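You operate a simulated robot arm through the tools that you are given. There is no shell and no other tool.

Carry out the task below with a simulated robot arm. There is one attempt and no reset: what you move stays moved.

JOB
Home the carriage, swap the lens for lens 29 and centre it.
Fine: lamp shutter closed while you swap, open after; old lens on the base plate before the round stage.

It is judged by the outcome, as a careful person would: the job done as asked, and still so three seconds after it is handed in. It fails if anything else is knocked over, pushed out of place, dropped, spilled or broken.

ROBOT AND FRAMES
A 6-joint arm with a two-finger gripper, fixed in place. Base frame: the origin is at the foot of the arm, x ahead of it, y to its left, z up. Lengths are in m, angles in degrees, forces in N, time in s.
Its first joint turns from -166.0 to 166.0 degrees. Payload 2.45 kg.
The TCP is the grasp point between the finger pads, 0.02 m short of the fingertips. In the tool frame z runs along the fingers and y along their closing line. The gripper opens to 0.14 m. The gripper's body begins 0.168 m behind the TCP.
Orientation is that of the tool frame in the base frame, as a unit quaternion [x, y, z, w]. With the fingers straight down and closing along the base's y, the tool's x points along the base's -x, its y along +y and its z along -z.

CONTROLS
- The arm moves only by the tool apply_moves. Its argument "commands" is a list of rows, each an object of numbers (a shift or turn left out is 0, a gripper value left out holds the last): "x", "y", "z": the shift along the tool's x, y, z in m; "wx", "wy", "wz": the turn, a rotation vector about the tool's x, y, z in degrees; "hand": the closure, from 0 (fully open) to 1 (shut). In form: [{"x": .., "y": .., "z": .., "wx": .., "wy": .., "wz": .., "hand": ..}, ...]. A call has 1 to 20 rows; each row shifts and turns the commanded pose from where the row before left it, along the tool's axes as they then stand. A row lasts 0.2 s, in which the tool goes at most 0.05 m and 8.6 degrees; a call with a longer step from one row to the next is refused whole, and so is a gripper value outside its range. A pose out of reach is approached as far as the arm can. The call stops where the force on the tool passes 40 N (or 10 N more than at its start, if that is more) or the arm is blocked; 0.2 s more then pass. Each finger travels about 0.045 m/s and halts on what it meets, pressing with about 32 N; the grip force reading is that of the motor and also rises with nothing between the fingers. The clock runs only during rows and for 0.2 s after the last one: add rows that do not move to give the fingers time. It gives the time, the measured TCP pose, the force on the tool (base axes), the opening and the grip force at its end, in the units of the frame above (readings bear some noise), with the torque about the TCP (base axes, N m) and any sound that the robot's microphone picked up, and new pictures: "pictures" is both (left out), scene, wrist or none.
- Cameras (640 x 400 px; columns grow to the right, rows downward): "scene" is fixed at [0.0494, 0.6489, 1.6951]; the picture's right is [-0.47, -0.88, 0.00], its down [-0.48, 0.26, -0.84] and it looks along [0.74, -0.39, -0.55] (base axes); focal length 314 px, centre (320, 200). "wrist" rides on the gripper at [0.078, 0.011, -0.209] in the tool frame; the picture's right is [-0.14, 0.99, 0.00], its down [-0.92, -0.13, -0.37] and it looks along [-0.37, -0.05, 0.93] (tool axes); focal length 280 px, centre (320, 200). There is no depth. A picture from a camera that has moved, and an enlarged one, comes with that camera's place and axes in the base frame and with its lens.
- close_up(camera, box): a new picture of the part [left, top, right, bottom] of that camera's present view, enlarged. It takes no simulated time.
- job_done(): hands the job in; it is judged then, once.

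Places have to be worked out from the pictures, the camera data and where the tool is seen. Open the gripper and draw the arm clear of the work before you hand the job in, unless the task says otherwise.

The tools are called after ">>>" as a command line: name --argument value ..., lists and objects as JSON in quotes. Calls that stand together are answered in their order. apply_moves: Moves the arm, as the interface text tells. Its arguments: {"type":"object","properties":{"commands":{"type":"array"},"pictures":{"type":"string","enum":["both","scene","wrist","none"]}},"required":["commands"]} The other tools are called the same way: close_up (camera, box) takes an enlarged picture of a part of a camera's view; job_done () hands the job in.

At the start:

```text
clock: 0.0
tool_pos: [0.6963, 0.1166, 1.4099]
tool_rot: [0.0, 1.0, 0.001, 0.0]
force: [-0.5, 0.2, 0.1]
moment: [0.04, -0.01, -0.01]
opening: 0.1401
gripper_force: 0.1
```

scene: 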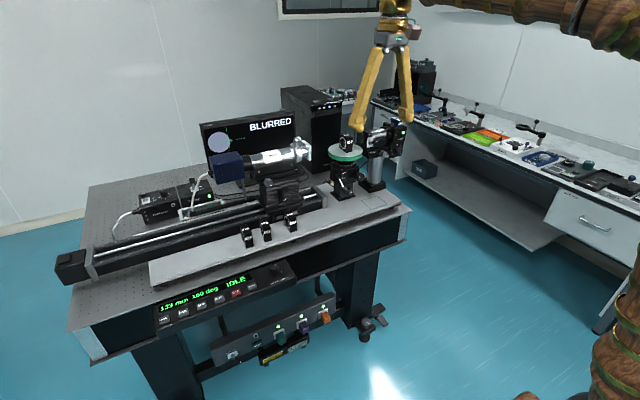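
wrist: 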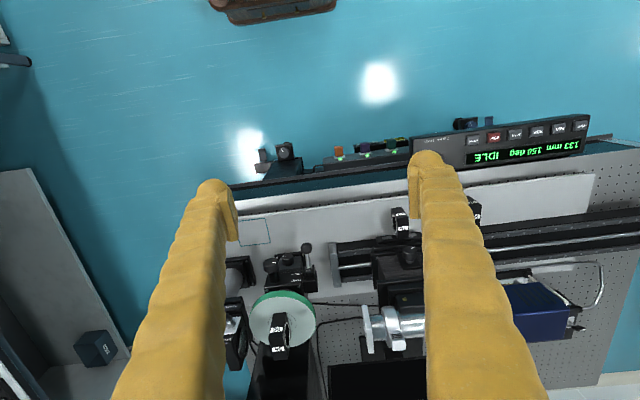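

The first pictures show an optical bench with a control panel, three lenses in mounts on a base plate and one on a round stage. I'll enlarge several parts before moving anything.

>>> close_up --camera "scene" --box '[150, 250, 310, 350]'

>>> close_up --camera "scene" --box '[190, 100, 350, 200]'

>>> close_up --camera "scene" --box '[300, 120, 420, 220]'

>>> close_up --camera "scene" --box '[220, 190, 320, 260]'

>>> close_up --camera "scene" --box '[200, 280, 390, 390]'

>>> close_up --camera "scene" --box '[40, 150, 240, 290]'

>>> close_up --camera "wrist" --box '[220, 200, 420, 400]'

>>> close_up --camera "wrist" --box '[400, 100, 640, 250]'

```text
4.00 times, centred on (230, 300) of scene
camera zoom: at [0.0494, 0.6489, 1.6951], right [-0.47, -0.88, 0.0], down [-0.48, 0.26, -0.84], along [0.74, -0.39, -0.55], focal length 1254 px, centre (680, -200)
```

zoom: 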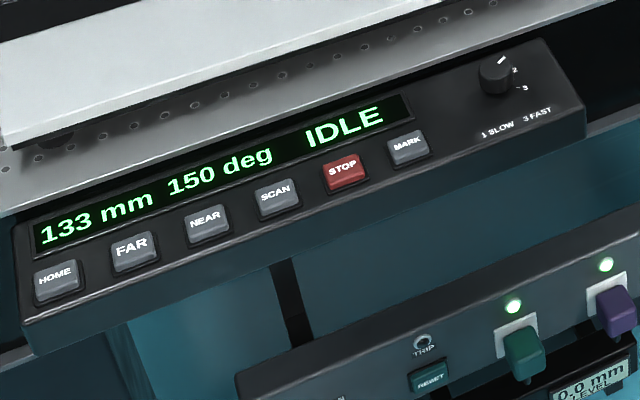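

```text
4.00 times, centred on (270, 150) of scene
camera zoom: at [0.0494, 0.6489, 1.6951], right [-0.47, -0.88, 0.0], down [-0.48, 0.26, -0.84], along [0.74, -0.39, -0.55], focal length 1254 px, centre (520, 400)
```

zoom: 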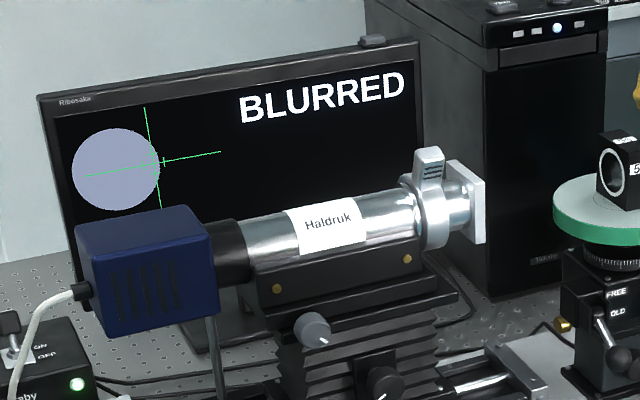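

```text
4.00 times, centred on (360, 170) of scene
camera zoom: at [0.0494, 0.6489, 1.6951], right [-0.47, -0.88, 0.0], down [-0.48, 0.26, -0.84], along [0.74, -0.39, -0.55], focal length 1254 px, centre (160, 320)
```

zoom: 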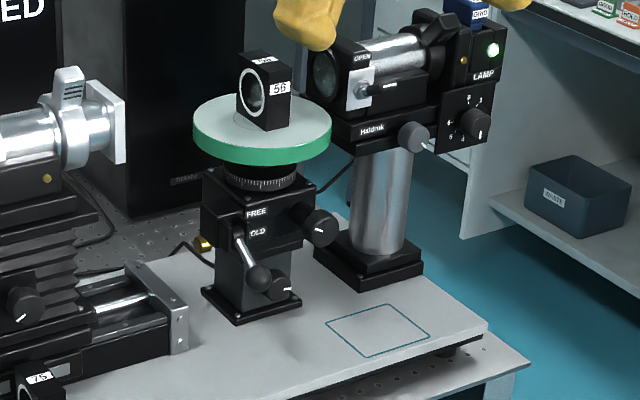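

```text
5.71 times, centred on (270, 225) of scene
camera zoom: at [0.0494, 0.6489, 1.6951], right [-0.47, -0.88, 0.0], down [-0.48, 0.26, -0.84], along [0.74, -0.39, -0.55], focal length 1792 px, centre (606, 57)
```

zoom: 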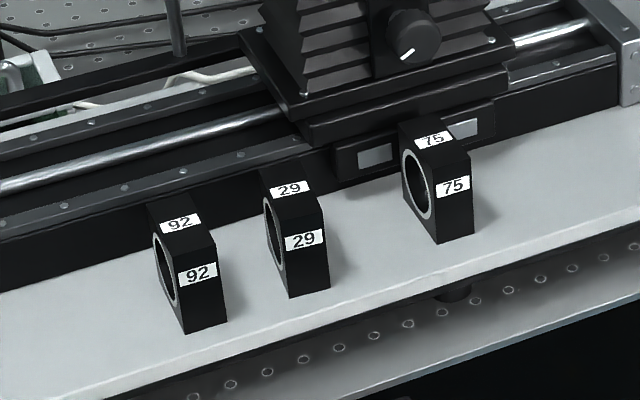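

```text
3.37 times, centred on (295, 335) of scene
camera zoom: at [0.0494, 0.6489, 1.6951], right [-0.47, -0.88, 0.0], down [-0.48, 0.26, -0.84], along [0.74, -0.39, -0.55], focal length 1056 px, centre (404, -255)
```

zoom: 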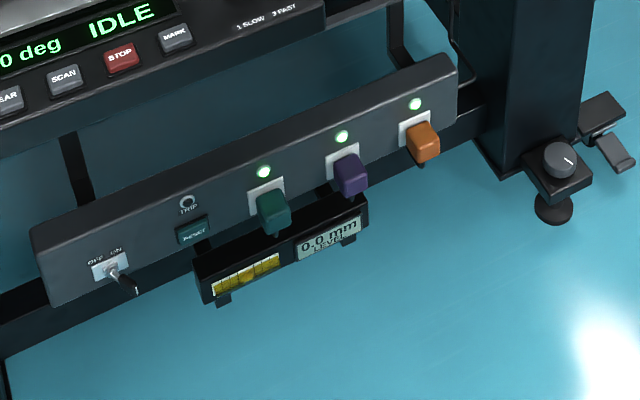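

```text
2.86 times, centred on (140, 220) of scene
camera zoom: at [0.0494, 0.6489, 1.6951], right [-0.47, -0.88, 0.0], down [-0.48, 0.26, -0.84], along [0.74, -0.39, -0.55], focal length 896 px, centre (834, 143)
```

zoom: 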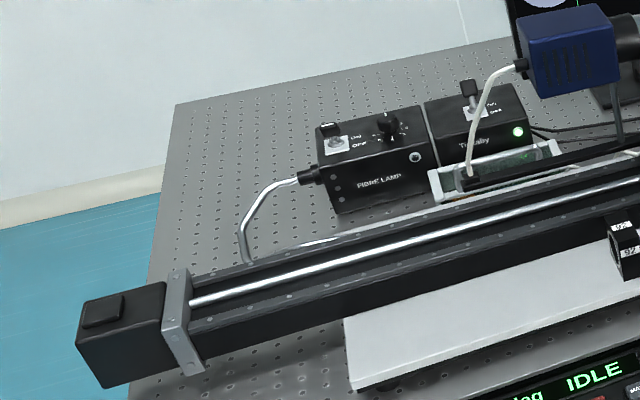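

```text
2.00 times, centred on (320, 300) of wrist
camera zoom: at [0.6163, 0.1271, 1.6181], right [0.14, 0.99, 0.0], down [0.92, -0.13, 0.37], along [0.37, -0.05, -0.93], focal length 561 px, centre (320, 0)
```

zoom: 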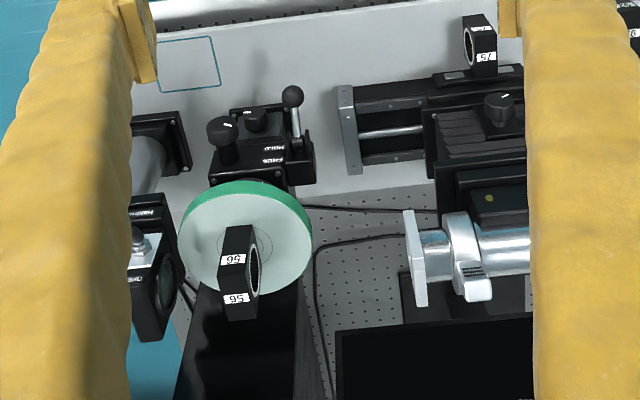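

```text
2.67 times, centred on (520, 175) of wrist
camera zoom: at [0.6163, 0.1271, 1.6181], right [0.14, 0.99, 0.0], down [0.92, -0.13, 0.37], along [0.37, -0.05, -0.93], focal length 748 px, centre (-213, 267)
```

zoom: 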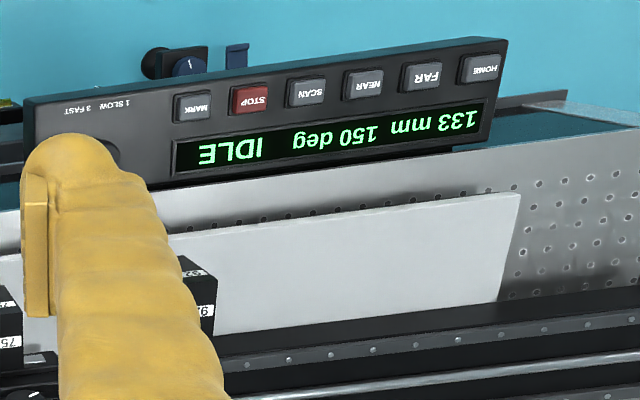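

I need finer detail on the stage, lamp, and rack labels, so I'll enlarge those further.

>>> close_up --camera "scene" --box '[325, 130, 375, 165]'

>>> close_up --camera "scene" --box '[325, 160, 390, 205]'

>>> close_up --camera "scene" --box '[370, 115, 430, 160]'

>>> close_up --camera "scene" --box '[240, 140, 320, 200]'

>>> close_up --camera "scene" --box '[200, 110, 300, 160]'

>>> close_up --camera "scene" --box '[130, 170, 230, 230]'

>>> close_up --camera "scene" --box '[280, 60, 440, 160]'

>>> close_up --camera "scene" --box '[420, 80, 640, 220]'

>>> close_up --camera "wrist" --box '[220, 230, 340, 310]'

>>> close_up --camera "wrist" --box '[220, 290, 320, 370]'

```text
11.43 times, centred on (350, 148) of scene
camera zoom: at [0.0494, 0.6489, 1.6951], right [-0.47, -0.88, 0.0], down [-0.48, 0.26, -0.84], along [0.74, -0.39, -0.55], focal length 3584 px, centre (-23, 800)
```

zoom: 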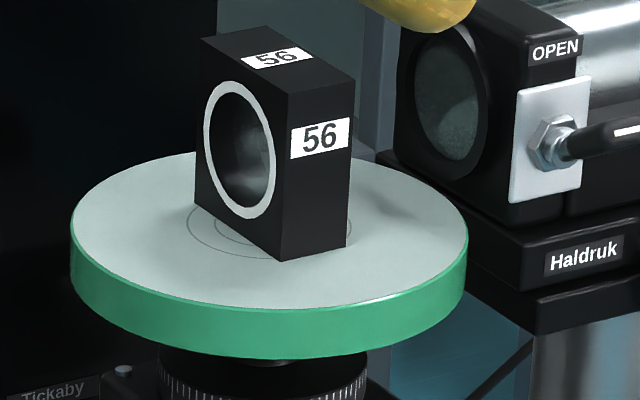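

```text
8.89 times, centred on (358, 182) of scene
camera zoom: at [0.0494, 0.6489, 1.6951], right [-0.47, -0.88, 0.0], down [-0.48, 0.26, -0.84], along [0.74, -0.39, -0.55], focal length 2788 px, centre (-13, 356)
```

zoom: 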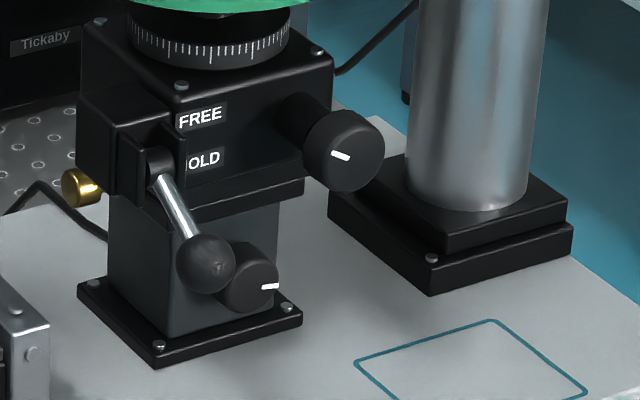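

```text
8.89 times, centred on (400, 138) of scene
camera zoom: at [0.0494, 0.6489, 1.6951], right [-0.47, -0.88, 0.0], down [-0.48, 0.26, -0.84], along [0.74, -0.39, -0.55], focal length 2788 px, centre (-391, 756)
```

zoom: 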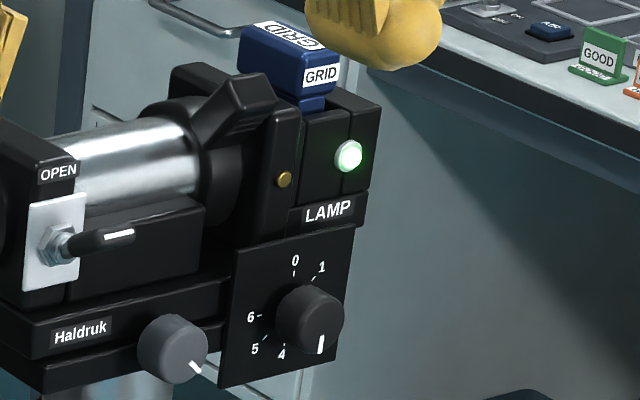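

```text
6.67 times, centred on (280, 170) of scene
camera zoom: at [0.0494, 0.6489, 1.6951], right [-0.47, -0.88, 0.0], down [-0.48, 0.26, -0.84], along [0.74, -0.39, -0.55], focal length 2091 px, centre (587, 400)
```

zoom: 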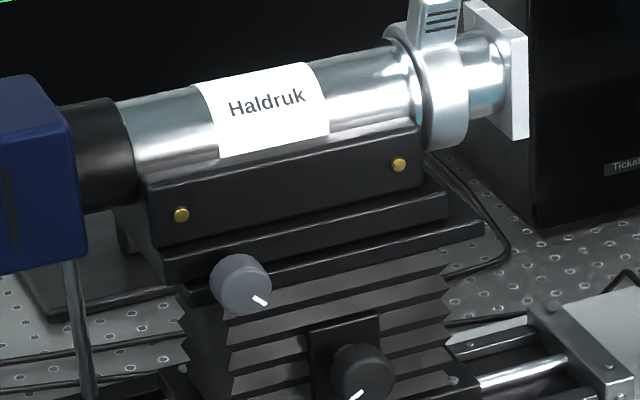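

```text
6.40 times, centred on (250, 135) of scene
camera zoom: at [0.0494, 0.6489, 1.6951], right [-0.47, -0.88, 0.0], down [-0.48, 0.26, -0.84], along [0.74, -0.39, -0.55], focal length 2007 px, centre (768, 616)
```

zoom: 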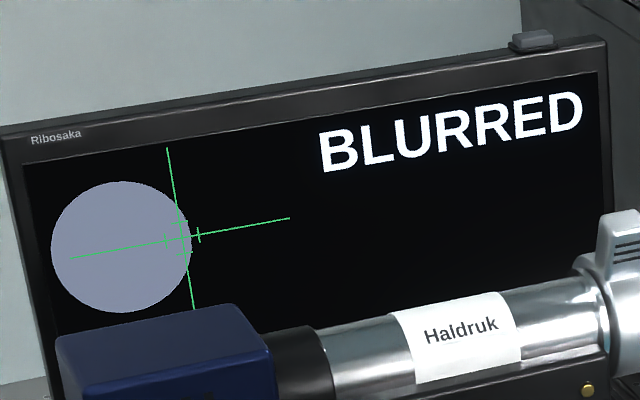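

```text
6.40 times, centred on (180, 200) of scene
camera zoom: at [0.0494, 0.6489, 1.6951], right [-0.47, -0.88, 0.0], down [-0.48, 0.26, -0.84], along [0.74, -0.39, -0.55], focal length 2007 px, centre (1216, 200)
```

zoom: 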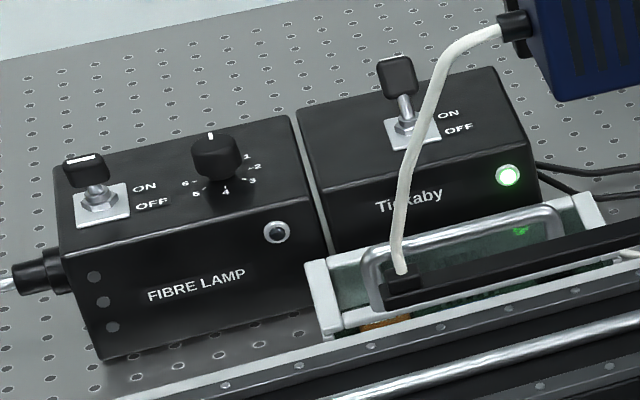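

```text
4.00 times, centred on (360, 110) of scene
camera zoom: at [0.0494, 0.6489, 1.6951], right [-0.47, -0.88, 0.0], down [-0.48, 0.26, -0.84], along [0.74, -0.39, -0.55], focal length 1254 px, centre (160, 560)
```

zoom: 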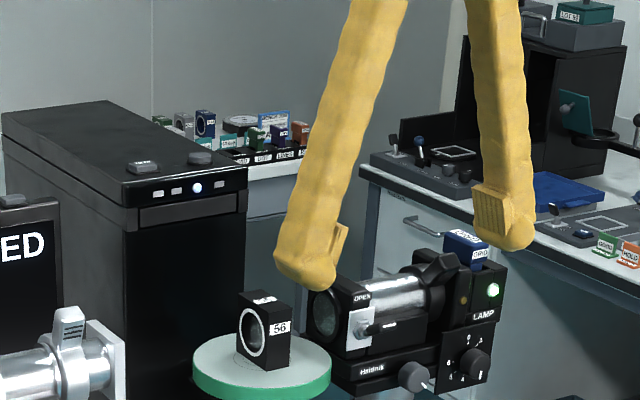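

```text
2.86 times, centred on (530, 150) of scene
camera zoom: at [0.0494, 0.6489, 1.6951], right [-0.47, -0.88, 0.0], down [-0.48, 0.26, -0.84], along [0.74, -0.39, -0.55], focal length 896 px, centre (-280, 343)
```

zoom: 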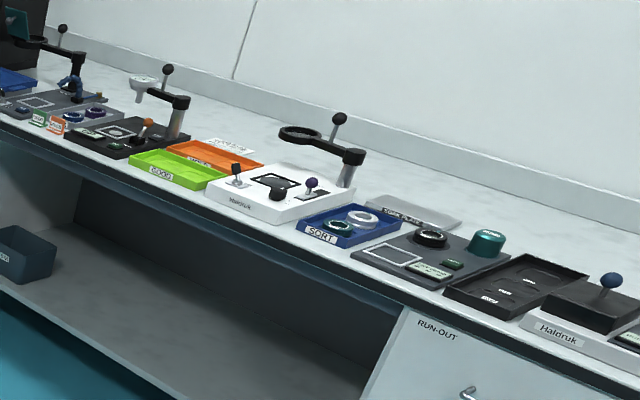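

```text
5.00 times, centred on (280, 270) of wrist
camera zoom: at [0.6163, 0.1271, 1.6181], right [0.14, 0.99, 0.0], down [0.92, -0.13, 0.37], along [0.37, -0.05, -0.93], focal length 1402 px, centre (520, -150)
```

zoom: 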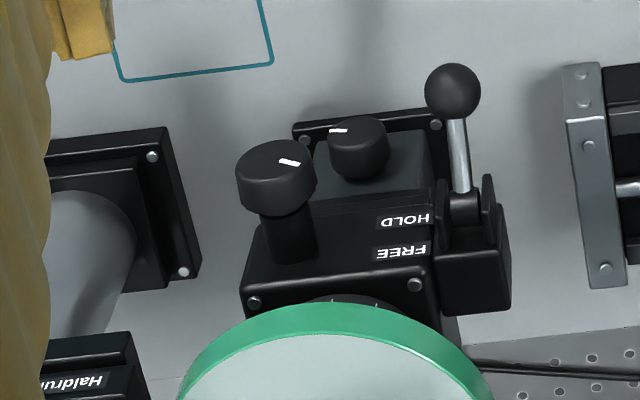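

```text
5.00 times, centred on (270, 330) of wrist
camera zoom: at [0.6163, 0.1271, 1.6181], right [0.14, 0.99, 0.0], down [0.92, -0.13, 0.37], along [0.37, -0.05, -0.93], focal length 1402 px, centre (570, -450)
```

zoom: 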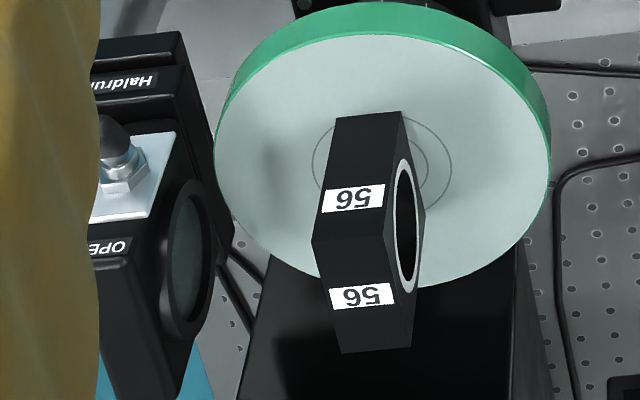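

Triangulating, I put the stage centre near (1.09, -0.02, 1.13), the base plate near z 0.89, and the HOME button near (0.80, 0.79, 0.865). I'll move forward at safe height for a closer look at the stage and lamp, which also tests the reach.

>>> apply_moves --commands '[{"x": -0.04, "y": -0.02}, {"x": -0.04, "y": -0.02}, {"x": -0.04, "y": -0.02}, {"x": -0.04, "y": -0.02}]' --pictures "both"

```text
clock: 1.0
tool_pos: [0.8565, 0.0351, 1.4118]
tool_rot: [0.001, 1.0, 0.001, 0.002]
force: [-1.8, -0.1, 1.4]
moment: [0.02, -0.12, 0.0]
opening: 0.14
gripper_force: 0.1
camera wrist: at [0.7761, 0.046, 1.6203], right [0.14, 0.99, 0.0], down [0.92, -0.13, 0.37], along [0.37, -0.05, -0.93], focal length 280 px, centre (320, 200)
```

scene: 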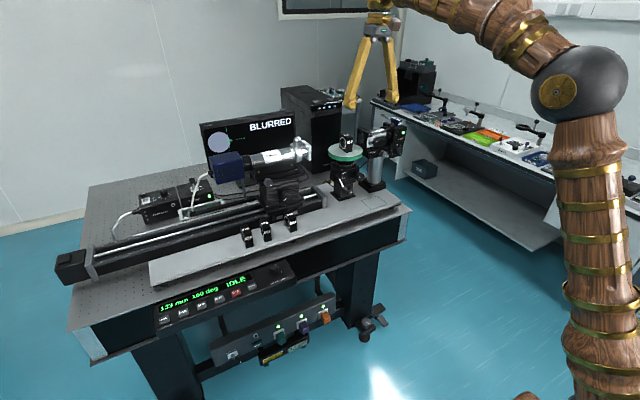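
wrist: 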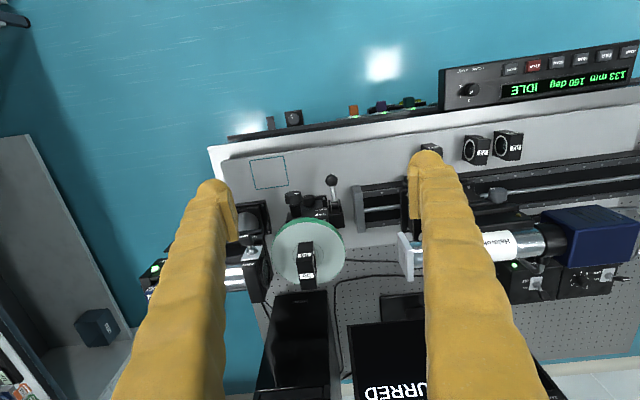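

The arm moved cleanly to (0.857, 0.035, 1.41). I'll enlarge this new wrist view and re-read the display, because the degree value may have changed.

>>> close_up --camera "wrist" --box '[230, 140, 370, 300]'

>>> close_up --camera "wrist" --box '[430, 30, 640, 170]'

>>> close_up --camera "wrist" --box '[200, 80, 440, 150]'

>>> close_up --camera "wrist" --box '[270, 200, 350, 300]'

>>> close_up --camera "scene" --box '[150, 260, 290, 340]'

>>> close_up --camera "wrist" --box '[480, 180, 640, 300]'

```text
2.50 times, centred on (300, 220) of wrist
camera zoom: at [0.7761, 0.046, 1.6203], right [0.14, 0.99, 0.0], down [0.92, -0.13, 0.37], along [0.37, -0.05, -0.93], focal length 701 px, centre (370, 150)
```

zoom: 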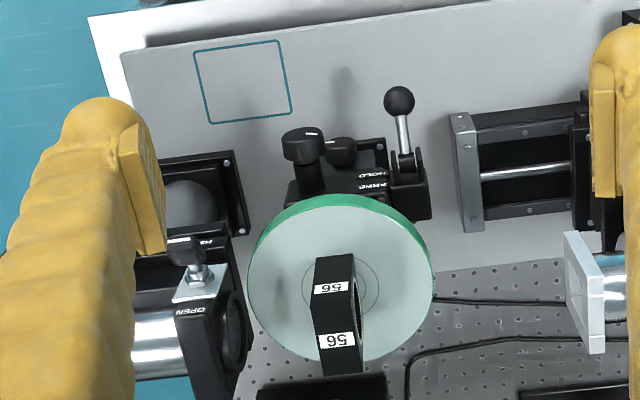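

```text
2.86 times, centred on (535, 100) of wrist
camera zoom: at [0.7761, 0.046, 1.6203], right [0.14, 0.99, 0.0], down [0.92, -0.13, 0.37], along [0.37, -0.05, -0.93], focal length 801 px, centre (-294, 486)
```

zoom: 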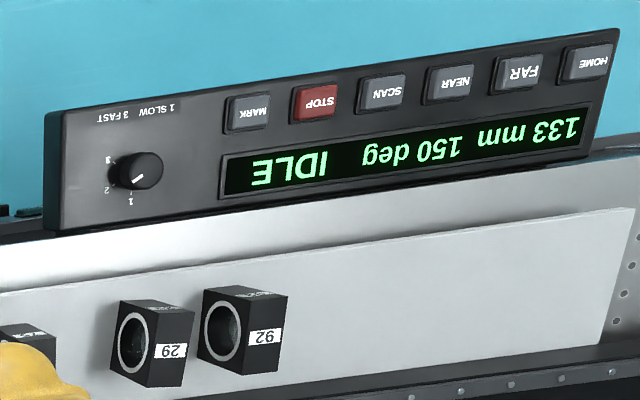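

```text
2.67 times, centred on (320, 115) of wrist
camera zoom: at [0.7761, 0.046, 1.6203], right [0.14, 0.99, 0.0], down [0.92, -0.13, 0.37], along [0.37, -0.05, -0.93], focal length 748 px, centre (320, 427)
```

zoom: 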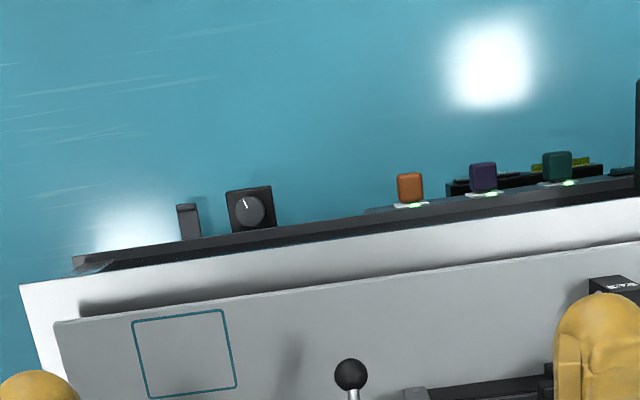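

```text
4.00 times, centred on (310, 250) of wrist
camera zoom: at [0.7761, 0.046, 1.6203], right [0.14, 0.99, 0.0], down [0.92, -0.13, 0.37], along [0.37, -0.05, -0.93], focal length 1122 px, centre (360, 0)
```

zoom: 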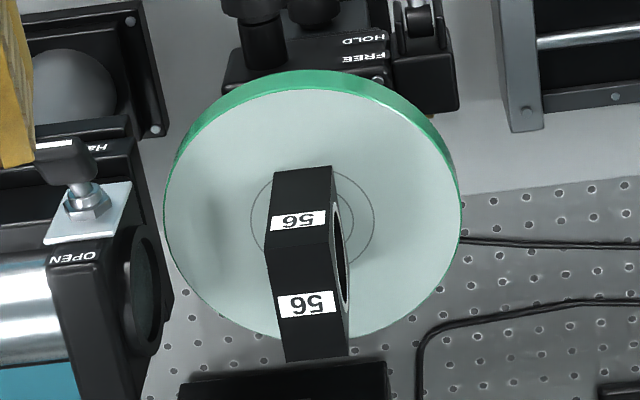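

```text
4.57 times, centred on (220, 300) of scene
camera zoom: at [0.0494, 0.6489, 1.6951], right [-0.47, -0.88, 0.0], down [-0.48, 0.26, -0.84], along [0.74, -0.39, -0.55], focal length 1434 px, centre (777, -257)
```

zoom: 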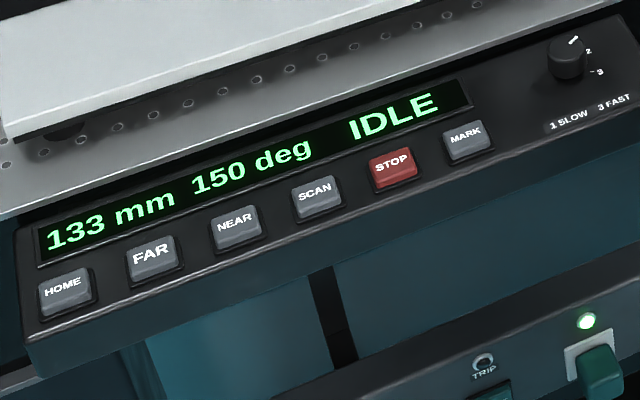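

```text
3.33 times, centred on (560, 240) of wrist
camera zoom: at [0.7761, 0.046, 1.6203], right [0.14, 0.99, 0.0], down [0.92, -0.13, 0.37], along [0.37, -0.05, -0.93], focal length 935 px, centre (-480, 67)
```

zoom: 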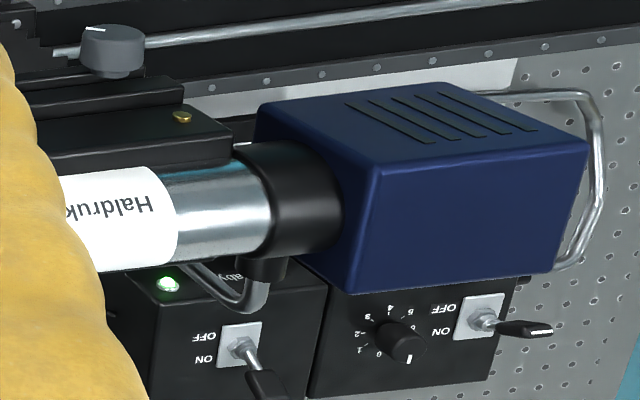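

The display still reads 133 mm / 150 deg / IDLE, the speed knob is at 1 (slow), and the shutter toggle is near (1.03, -0.11, 1.18). I'll move to a spot in front of the lamp for a close look at that lever.

>>> apply_moves --commands '[{"x": -0.01, "y": -0.034, "z": 0.01}, {"x": -0.01, "y": -0.034, "z": 0.015}, {"x": -0.01, "y": -0.034, "z": 0.015}, {"x": -0.01, "y": -0.034, "z": 0.015}]' --pictures "wrist"

>>> close_up --camera "wrist" --box '[260, 170, 420, 270]'

>>> close_up --camera "wrist" --box '[300, 210, 364, 250]'

```text
clock: 2.0
tool_pos: [0.8949, -0.1016, 1.3549]
tool_rot: [0.0, 1.0, 0.0, 0.001]
force: [0.3, -0.4, 0.2]
moment: [-0.02, -0.03, 0.02]
opening: 0.1398
gripper_force: 0.0
camera wrist: at [0.8159, -0.0906, 1.5629], right [0.14, 0.99, 0.0], down [0.92, -0.13, 0.37], along [0.37, -0.05, -0.93], focal length 280 px, centre (320, 200)
```

wrist: 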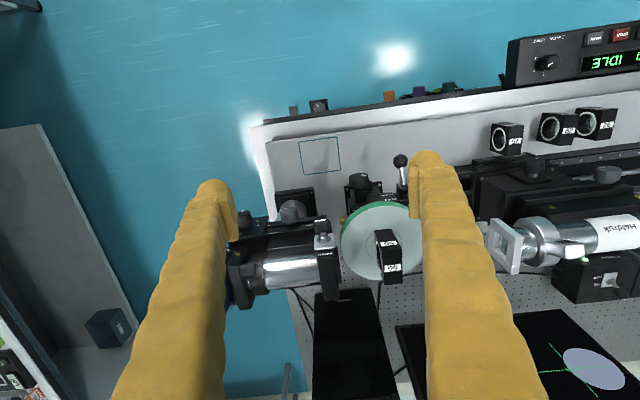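

```text
4.00 times, centred on (340, 220) of wrist
camera zoom: at [0.8159, -0.0906, 1.5629], right [0.14, 0.99, 0.0], down [0.92, -0.13, 0.37], along [0.37, -0.05, -0.93], focal length 1122 px, centre (240, 120)
```

zoom: 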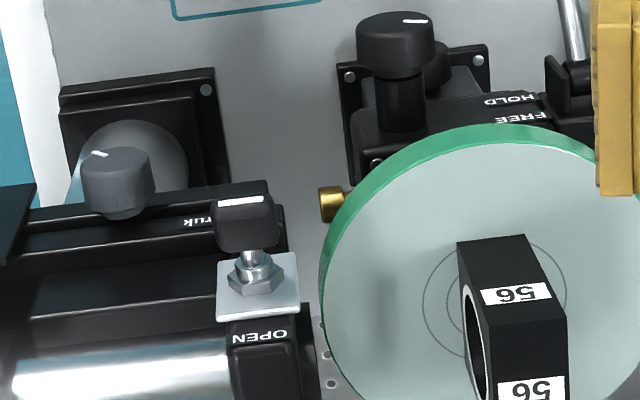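

```text
10.00 times, centred on (332, 230) of wrist
camera zoom: at [0.8159, -0.0906, 1.5629], right [0.14, 0.99, 0.0], down [0.92, -0.13, 0.37], along [0.37, -0.05, -0.93], focal length 2804 px, centre (200, -100)
```

zoom: 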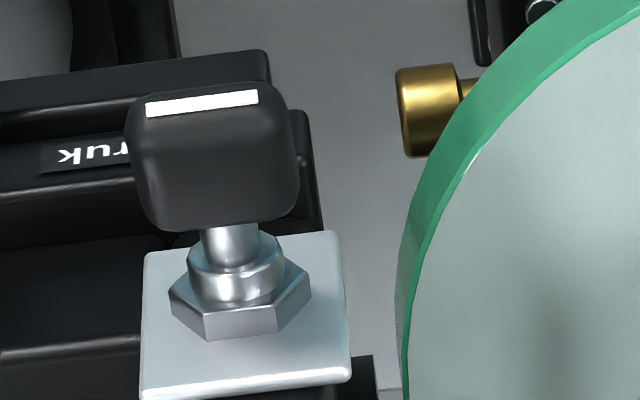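

The shutter lever leans up toward OPEN: nut at about (1.04, -0.114, 1.17), paddle tip at about (0.998, -0.115, 1.19). I'll close the fingers and hover above the paddle tip so I can push it down.

>>> apply_moves --commands '[{"hand": 1}, {"hand": 1}, {"hand": 1}, {"hand": 1}, {"hand": 1}, {"x": -0.025, "y": -0.003, "z": 0.02, "hand": 1}, {"x": -0.025, "y": -0.003, "z": 0.025, "hand": 1}, {"x": -0.025, "y": -0.003, "z": 0.025, "hand": 1}, {"x": -0.025, "y": -0.004, "z": 0.025, "hand": 1}, {"hand": 1}]' --pictures "both"

>>> close_up --camera "scene" --box '[350, 100, 430, 160]'

>>> close_up --camera "wrist" --box '[220, 120, 420, 280]'

```text
clock: 4.2
tool_pos: [0.9975, -0.1115, 1.2605]
tool_rot: [0.0, 1.0, 0.0, 0.002]
force: [0.1, 0.3, -0.1]
moment: [0.03, 0.01, 0.01]
opening: 0.0002
gripper_force: 30.3
camera wrist: at [0.9165, -0.1002, 1.4688], right [0.14, 0.99, 0.0], down [0.92, -0.13, 0.37], along [0.37, -0.05, -0.93], focal length 280 px, centre (320, 200)
```

scene: 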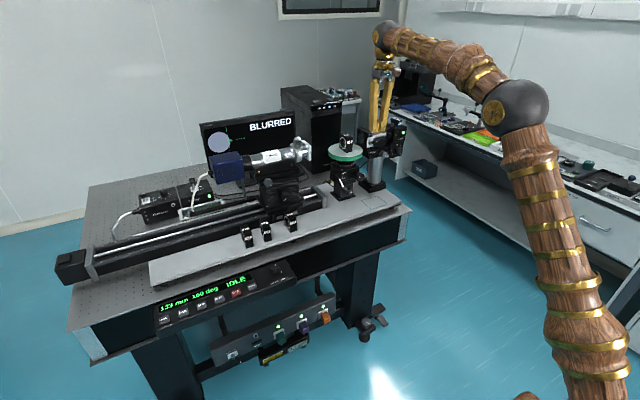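
wrist: 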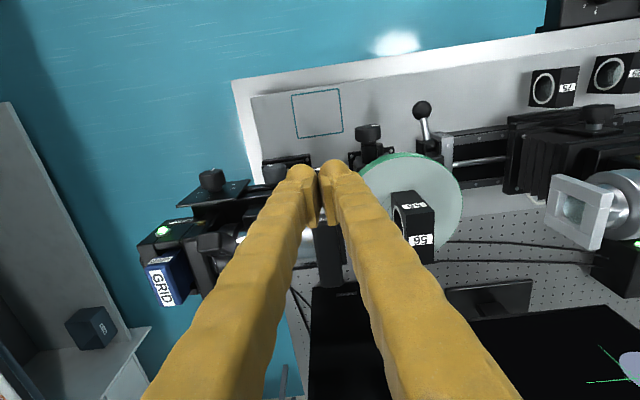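

```text
6.67 times, centred on (390, 130) of scene
camera zoom: at [0.0494, 0.6489, 1.6951], right [-0.47, -0.88, 0.0], down [-0.48, 0.26, -0.84], along [0.74, -0.39, -0.55], focal length 2091 px, centre (-147, 667)
```

zoom: 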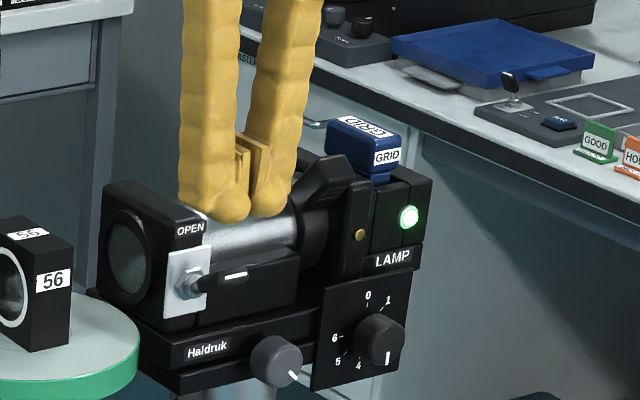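

```text
2.50 times, centred on (320, 200) of wrist
camera zoom: at [0.9165, -0.1002, 1.4688], right [0.14, 0.99, 0.0], down [0.92, -0.13, 0.37], along [0.37, -0.05, -0.93], focal length 701 px, centre (320, 200)
```

zoom: 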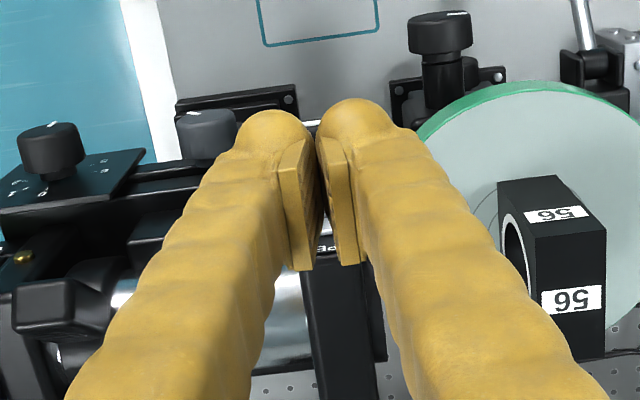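

The arm reaches this pose without strain, with the fingertips about 45 mm above the paddle. I'll lower in small steps to push the lever down, watching force and sound.

>>> apply_moves --commands '[{"x": 0.002, "y": -0.003, "z": 0.015, "hand": 1}, {"z": 0.015, "hand": 1}, {"z": 0.01, "hand": 1}, {"z": 0.01, "hand": 1}, {"z": 0.01, "hand": 1}, {"z": 0.01, "hand": 1}]' --pictures "scene"

>>> close_up --camera "scene" --box '[350, 100, 430, 160]'

```text
clock: 5.7
tool_pos: [0.9926, -0.116, 1.1956]
tool_rot: [0.0, 1.0, 0.0, 0.004]
force: [-5.8, -1.3, 5.9]
moment: [0.04, 0.02, 0.0]
opening: 0.0062
gripper_force: 29.1
stopped in row 6: the force on the tool passed its limit at 44 N (the readings are from after the stop); the commanded pose is now the measured one
```

scene: 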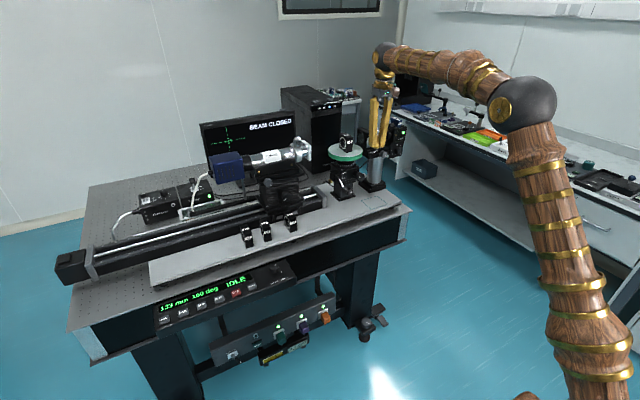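

```text
6.67 times, centred on (390, 130) of scene
camera zoom: at [0.0494, 0.6489, 1.6951], right [-0.47, -0.88, 0.0], down [-0.48, 0.26, -0.84], along [0.74, -0.39, -0.55], focal length 2091 px, centre (-147, 667)
```

zoom: 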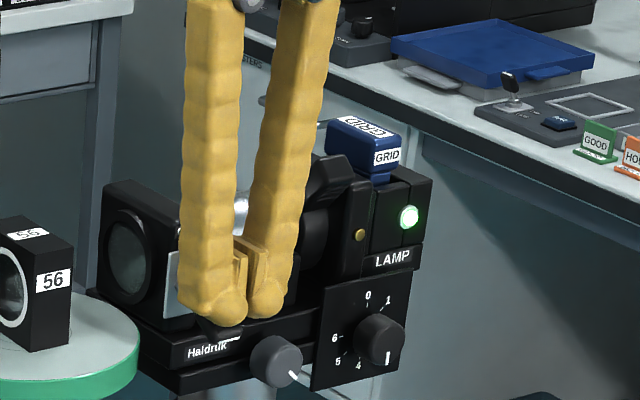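

The screen now reads "BEAM CLOSED", so the shutter is shut. I'll back straight up and check the lever and lamp.

>>> apply_moves --commands '[{"z": -0.02, "hand": 1}, {"x": 0.01, "z": -0.04, "hand": 1}, {"x": 0.02, "z": -0.045, "hand": 1}, {"x": 0.03, "z": -0.03, "hand": 1}]' --pictures "both"

>>> close_up --camera "scene" --box '[350, 100, 430, 160]'

>>> close_up --camera "scene" --box '[200, 100, 320, 200]'

```text
clock: 6.7
tool_pos: [0.933, -0.1164, 1.3281]
tool_rot: [0.0, 1.0, 0.001, 0.002]
force: [0.5, 1.3, -0.7]
moment: [0.01, 0.1, 0.0]
opening: 0.0001
gripper_force: 29.4
camera wrist: at [0.853, -0.1059, 1.5369], right [0.14, 0.99, 0.0], down [0.92, -0.13, 0.37], along [0.37, -0.05, -0.93], focal length 280 px, centre (320, 200)
```

scene: 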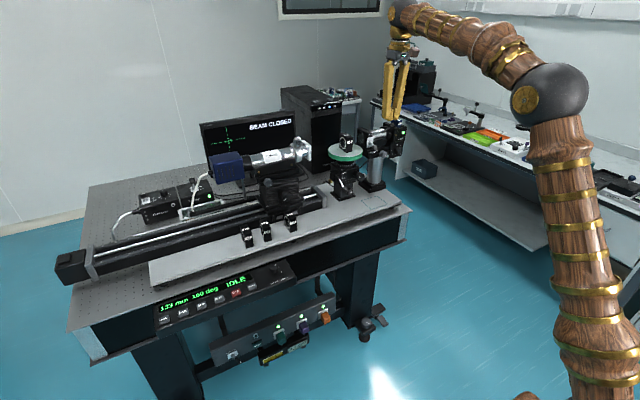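
wrist: 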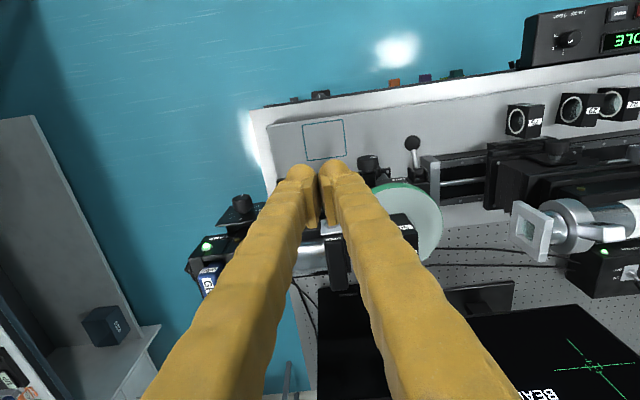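

```text
6.67 times, centred on (390, 130) of scene
camera zoom: at [0.0494, 0.6489, 1.6951], right [-0.47, -0.88, 0.0], down [-0.48, 0.26, -0.84], along [0.74, -0.39, -0.55], focal length 2091 px, centre (-147, 667)
```

zoom: 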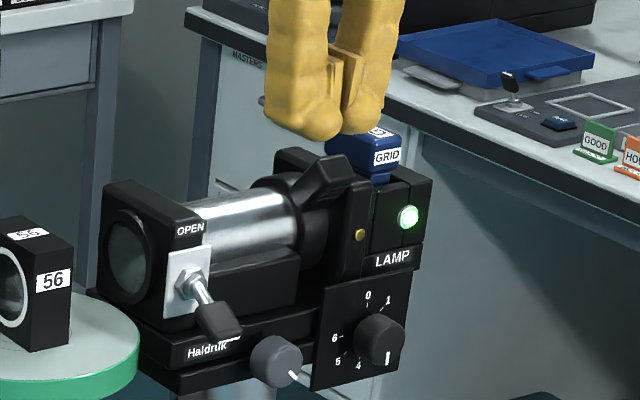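

```text
4.00 times, centred on (260, 150) of scene
camera zoom: at [0.0494, 0.6489, 1.6951], right [-0.47, -0.88, 0.0], down [-0.48, 0.26, -0.84], along [0.74, -0.39, -0.55], focal length 1254 px, centre (560, 400)
```

zoom: 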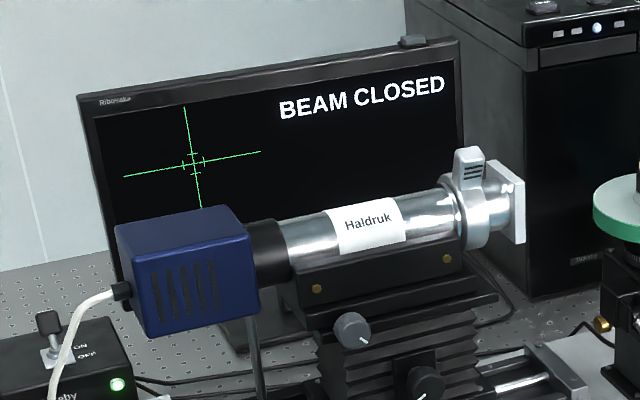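

The shutter lever is now leaning down. Next is homing: the panel lies flat with HOME near (0.804, 0.789, 0.865) and STOP near (0.804, 0.569), so I'll travel over there at safe height on the robot side of the table.

>>> apply_moves --commands '[{"x": 0.0166, "y": 0.043, "z": 0.0, "hand": 1}, {"x": 0.0166, "y": 0.043, "z": 0.0, "hand": 1}, {"x": 0.0166, "y": 0.043, "z": 0.0, "hand": 1}, {"x": 0.0166, "y": 0.043, "z": 0.0, "hand": 1}, {"x": 0.0166, "y": 0.043, "z": 0.006, "hand": 1}, {"x": 0.0166, "y": 0.043, "z": 0.006, "hand": 1}, {"x": 0.0166, "y": 0.043, "z": 0.006, "hand": 1}, {"x": 0.0166, "y": 0.043, "z": 0.006, "hand": 1}, {"x": 0.0166, "y": 0.043, "z": 0.006, "hand": 1}, {"x": 0.0166, "y": 0.043, "z": 0.006, "hand": 1}, {"x": 0.0166, "y": 0.043, "z": 0.006, "hand": 1}, {"x": 0.0166, "y": 0.043, "z": 0.006, "hand": 1}, {"x": 0.0166, "y": 0.043, "z": 0.006, "hand": 1}, {"x": 0.0166, "y": 0.043, "z": 0.006, "hand": 1}, {"x": 0.0166, "y": 0.043, "z": 0.006, "hand": 1}, {"x": 0.0166, "y": 0.043, "z": 0.006, "hand": 1}, {"x": 0.0166, "y": 0.043, "z": 0.006, "hand": 1}]' --pictures "both"

>>> close_up --camera "wrist" --box '[200, 0, 640, 280]'

```text
clock: 10.3
tool_pos: [0.6504, 0.6137, 1.2489]
tool_rot: [0.0, 1.0, -0.001, 0.004]
force: [0.3, -0.4, -0.4]
moment: [0.05, -0.03, 0.02]
opening: 0.0
gripper_force: 29.5
camera wrist: at [0.5699, 0.6254, 1.4574], right [0.14, 0.99, 0.0], down [0.92, -0.13, 0.38], along [0.37, -0.05, -0.93], focal length 280 px, centre (320, 200)
```

scene: 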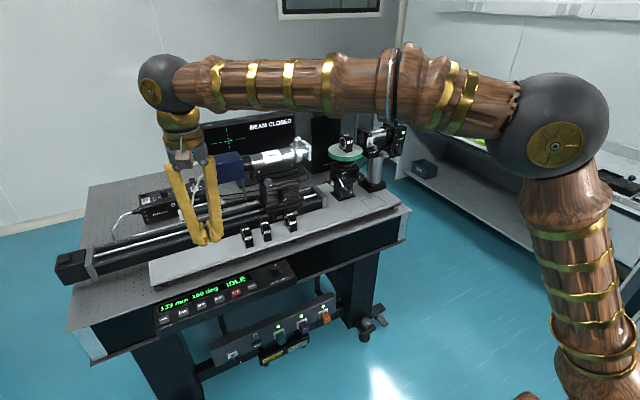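
wrist: 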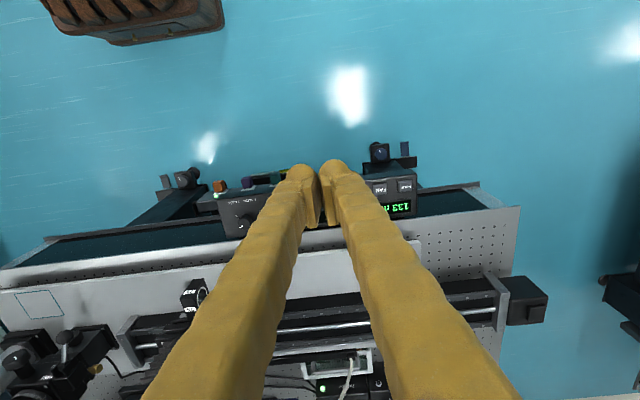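

```text
1.43 times, centred on (420, 140) of wrist
camera zoom: at [0.5699, 0.6254, 1.4574], right [0.14, 0.99, 0.0], down [0.92, -0.13, 0.38], along [0.37, -0.05, -0.93], focal length 401 px, centre (177, 286)
```

zoom: 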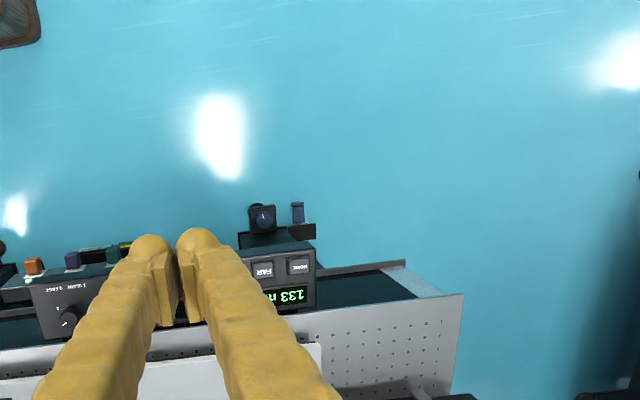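

This view confirms HOME near (0.80, 0.787, 0.865), about 1.12 m out, so I'll need to lean the tool outward. I'll yaw it toward the button and tilt about 40 degrees while still clear of everything.

>>> apply_moves --commands '[{"wz": -7.4, "hand": 1}, {"wz": -7.4, "hand": 1}, {"wz": -7.4, "hand": 1}, {"wz": -7.4, "hand": 1}, {"wz": -7.4, "hand": 1}, {"wz": -7.5, "hand": 1}, {"wy": -8, "hand": 1}, {"wy": -8, "hand": 1}, {"wy": -8, "hand": 1}, {"wy": -8, "hand": 1}, {"wy": -8, "hand": 1}, {"hand": 1}]' --pictures "both"

```text
clock: 12.9
tool_pos: [0.6509, 0.6157, 1.2501]
tool_rot: [-0.355, 0.869, 0.128, 0.321]
force: [0.6, 0.6, -0.1]
moment: [-0.01, -0.05, -0.02]
opening: 0.0
gripper_force: 29.9
camera wrist: at [0.5034, 0.4872, 1.3585], right [-0.62, 0.78, 0.08], down [0.42, 0.24, 0.88], along [0.66, 0.58, -0.47], focal length 280 px, centre (320, 200)
```

scene: 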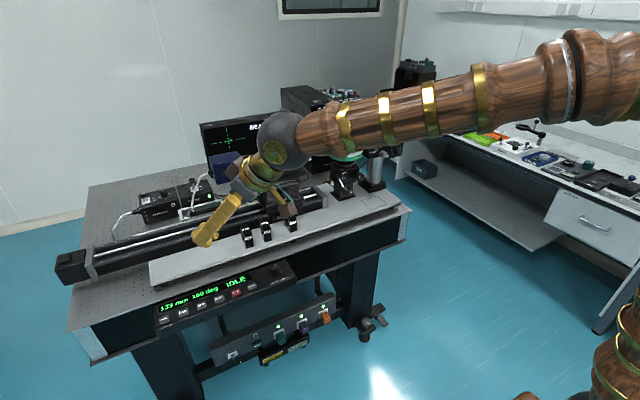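
wrist: 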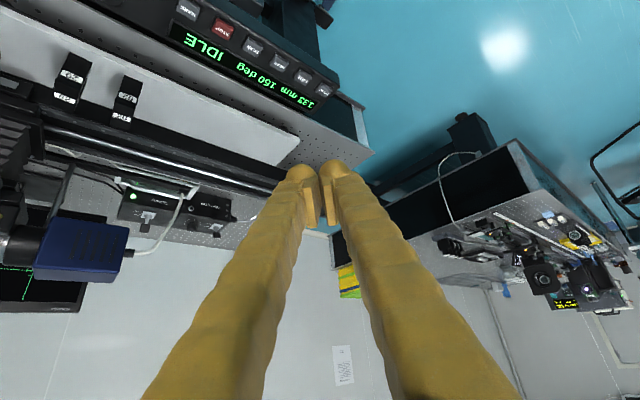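

The tilted pose works. I'll move along the tool axis to about 60 mm above HOME and check the alignment.

>>> apply_moves --commands '[{"x": 0.00225, "y": 0.0027, "z": 0.0473, "hand": 1}, {"x": 0.00225, "y": 0.0027, "z": 0.0473, "hand": 1}, {"x": 0.00225, "y": 0.0027, "z": 0.0473, "hand": 1}, {"x": 0.00225, "y": 0.0027, "z": 0.0473, "hand": 1}, {"x": 0.00225, "y": 0.0027, "z": 0.0473, "hand": 1}, {"x": 0.00225, "y": 0.0027, "z": 0.0473, "hand": 1}, {"x": 0.00225, "y": 0.0027, "z": 0.0473, "hand": 1}, {"x": 0.00225, "y": 0.0027, "z": 0.0473, "hand": 1}, {"hand": 1}]' --pictures "both"

>>> close_up --camera "wrist" --box '[220, 80, 420, 220]'

>>> close_up --camera "scene" --box '[120, 240, 280, 340]'

```text
clock: 14.9
tool_pos: [0.7997, 0.7951, 0.949]
tool_rot: [-0.355, 0.869, 0.128, 0.32]
force: [0.3, -0.6, 0.5]
moment: [0.0, -0.02, -0.03]
opening: 0.0002
gripper_force: 29.3
camera wrist: at [0.6523, 0.667, 1.0582], right [-0.62, 0.78, 0.08], down [0.42, 0.24, 0.88], along [0.66, 0.58, -0.47], focal length 280 px, centre (320, 200)
```

scene: 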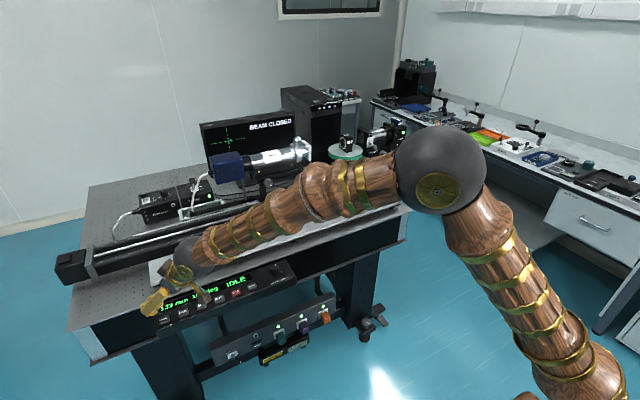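
wrist: 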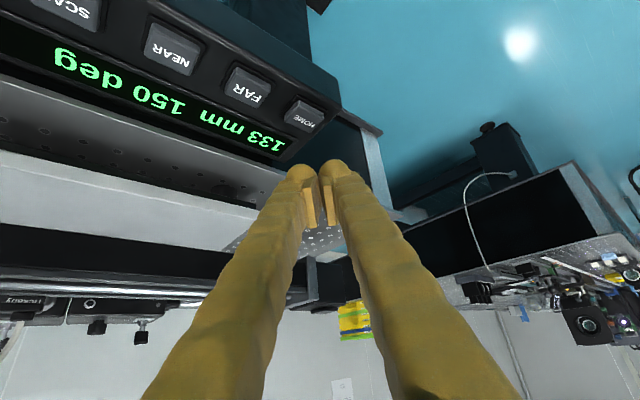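

```text
2.86 times, centred on (320, 150) of wrist
camera zoom: at [0.6523, 0.667, 1.0582], right [-0.62, 0.78, 0.08], down [0.42, 0.24, 0.88], along [0.66, 0.58, -0.47], focal length 801 px, centre (320, 343)
```

zoom: 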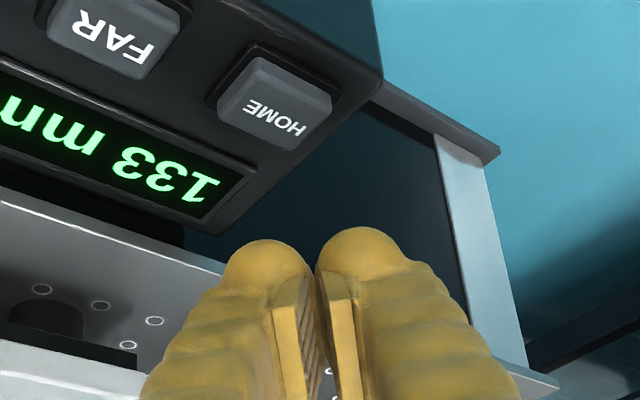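

```text
4.00 times, centred on (200, 290) of scene
camera zoom: at [0.0494, 0.6489, 1.6951], right [-0.47, -0.88, 0.0], down [-0.48, 0.26, -0.84], along [0.74, -0.39, -0.55], focal length 1254 px, centre (800, -160)
```

zoom: 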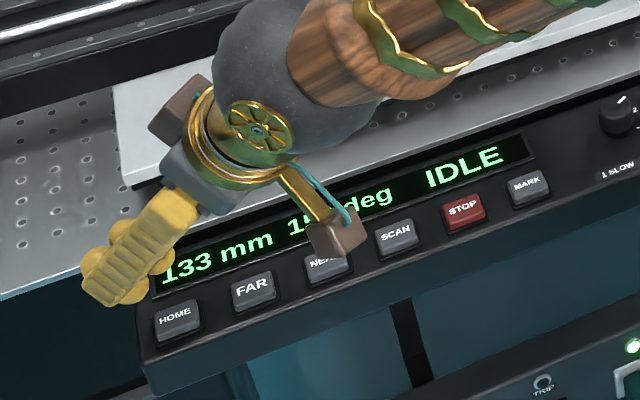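

HOME refines to (0.802, 0.788, top about 0.868) and the fingertips are about 5 cm above it. I'll shift slightly and lower in small steps until I get a press response.

>>> apply_moves --commands '[{"x": 0.0016, "y": -0.005, "z": -0.0013, "hand": 1}, {"x": 0.0065, "z": 0.0076, "hand": 1}, {"x": 0.0065, "z": 0.0076, "hand": 1}, {"x": 0.0065, "z": 0.0076, "hand": 1}, {"x": 0.0065, "z": 0.0076, "hand": 1}, {"hand": 1}]' --pictures "both"

>>> close_up --camera "wrist" --box '[220, 80, 420, 220]'

>>> close_up --camera "scene" --box '[120, 240, 280, 340]'

```text
clock: 16.3
tool_pos: [0.8047, 0.7892, 0.9106]
tool_rot: [-0.356, 0.869, 0.128, 0.32]
force: [0.0, -0.3, 0.1]
moment: [0.02, -0.01, 0.02]
opening: 0.0
gripper_force: 29.6
camera wrist: at [0.6563, 0.6599, 1.0186], right [-0.62, 0.78, 0.08], down [0.42, 0.24, 0.88], along [0.66, 0.58, -0.47], focal length 280 px, centre (320, 200)
```

scene: 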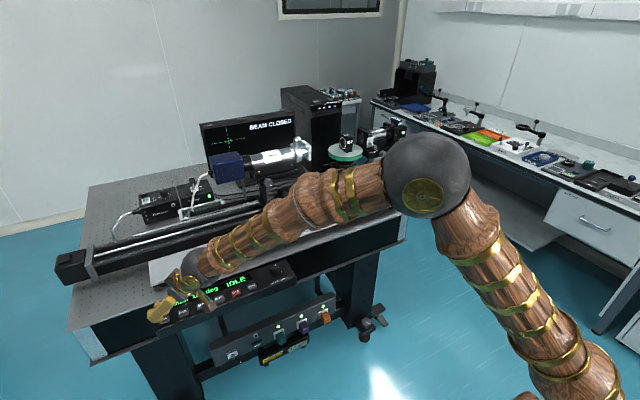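
wrist: 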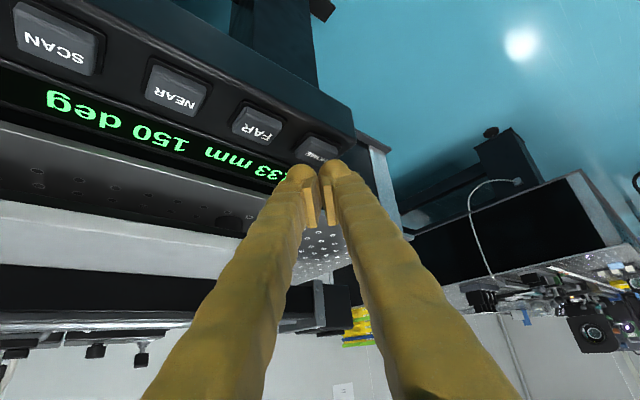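

```text
2.86 times, centred on (320, 150) of wrist
camera zoom: at [0.6563, 0.6599, 1.0186], right [-0.62, 0.78, 0.08], down [0.42, 0.24, 0.88], along [0.66, 0.58, -0.47], focal length 801 px, centre (320, 343)
```

zoom: 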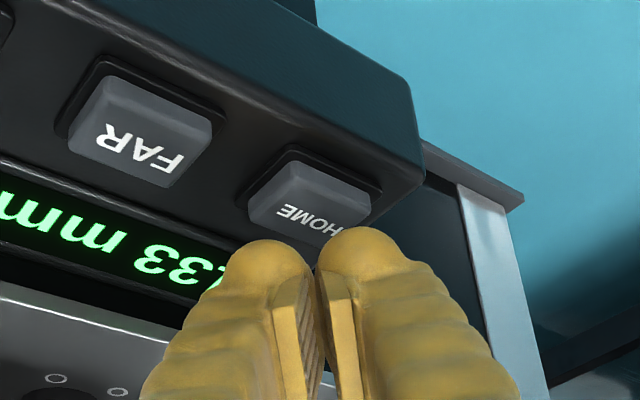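

```text
4.00 times, centred on (200, 290) of scene
camera zoom: at [0.0494, 0.6489, 1.6951], right [-0.47, -0.88, 0.0], down [-0.48, 0.26, -0.84], along [0.74, -0.39, -0.55], focal length 1254 px, centre (800, -160)
```

zoom: 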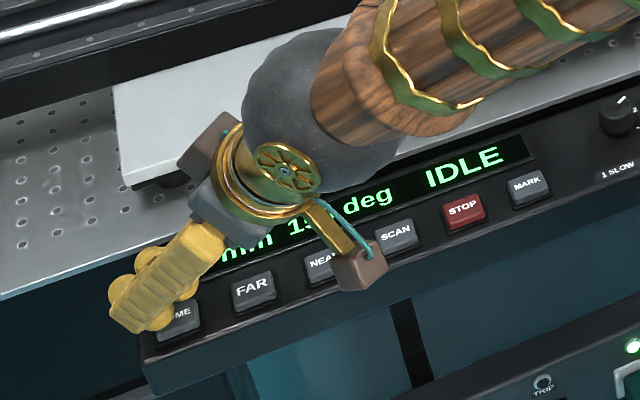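

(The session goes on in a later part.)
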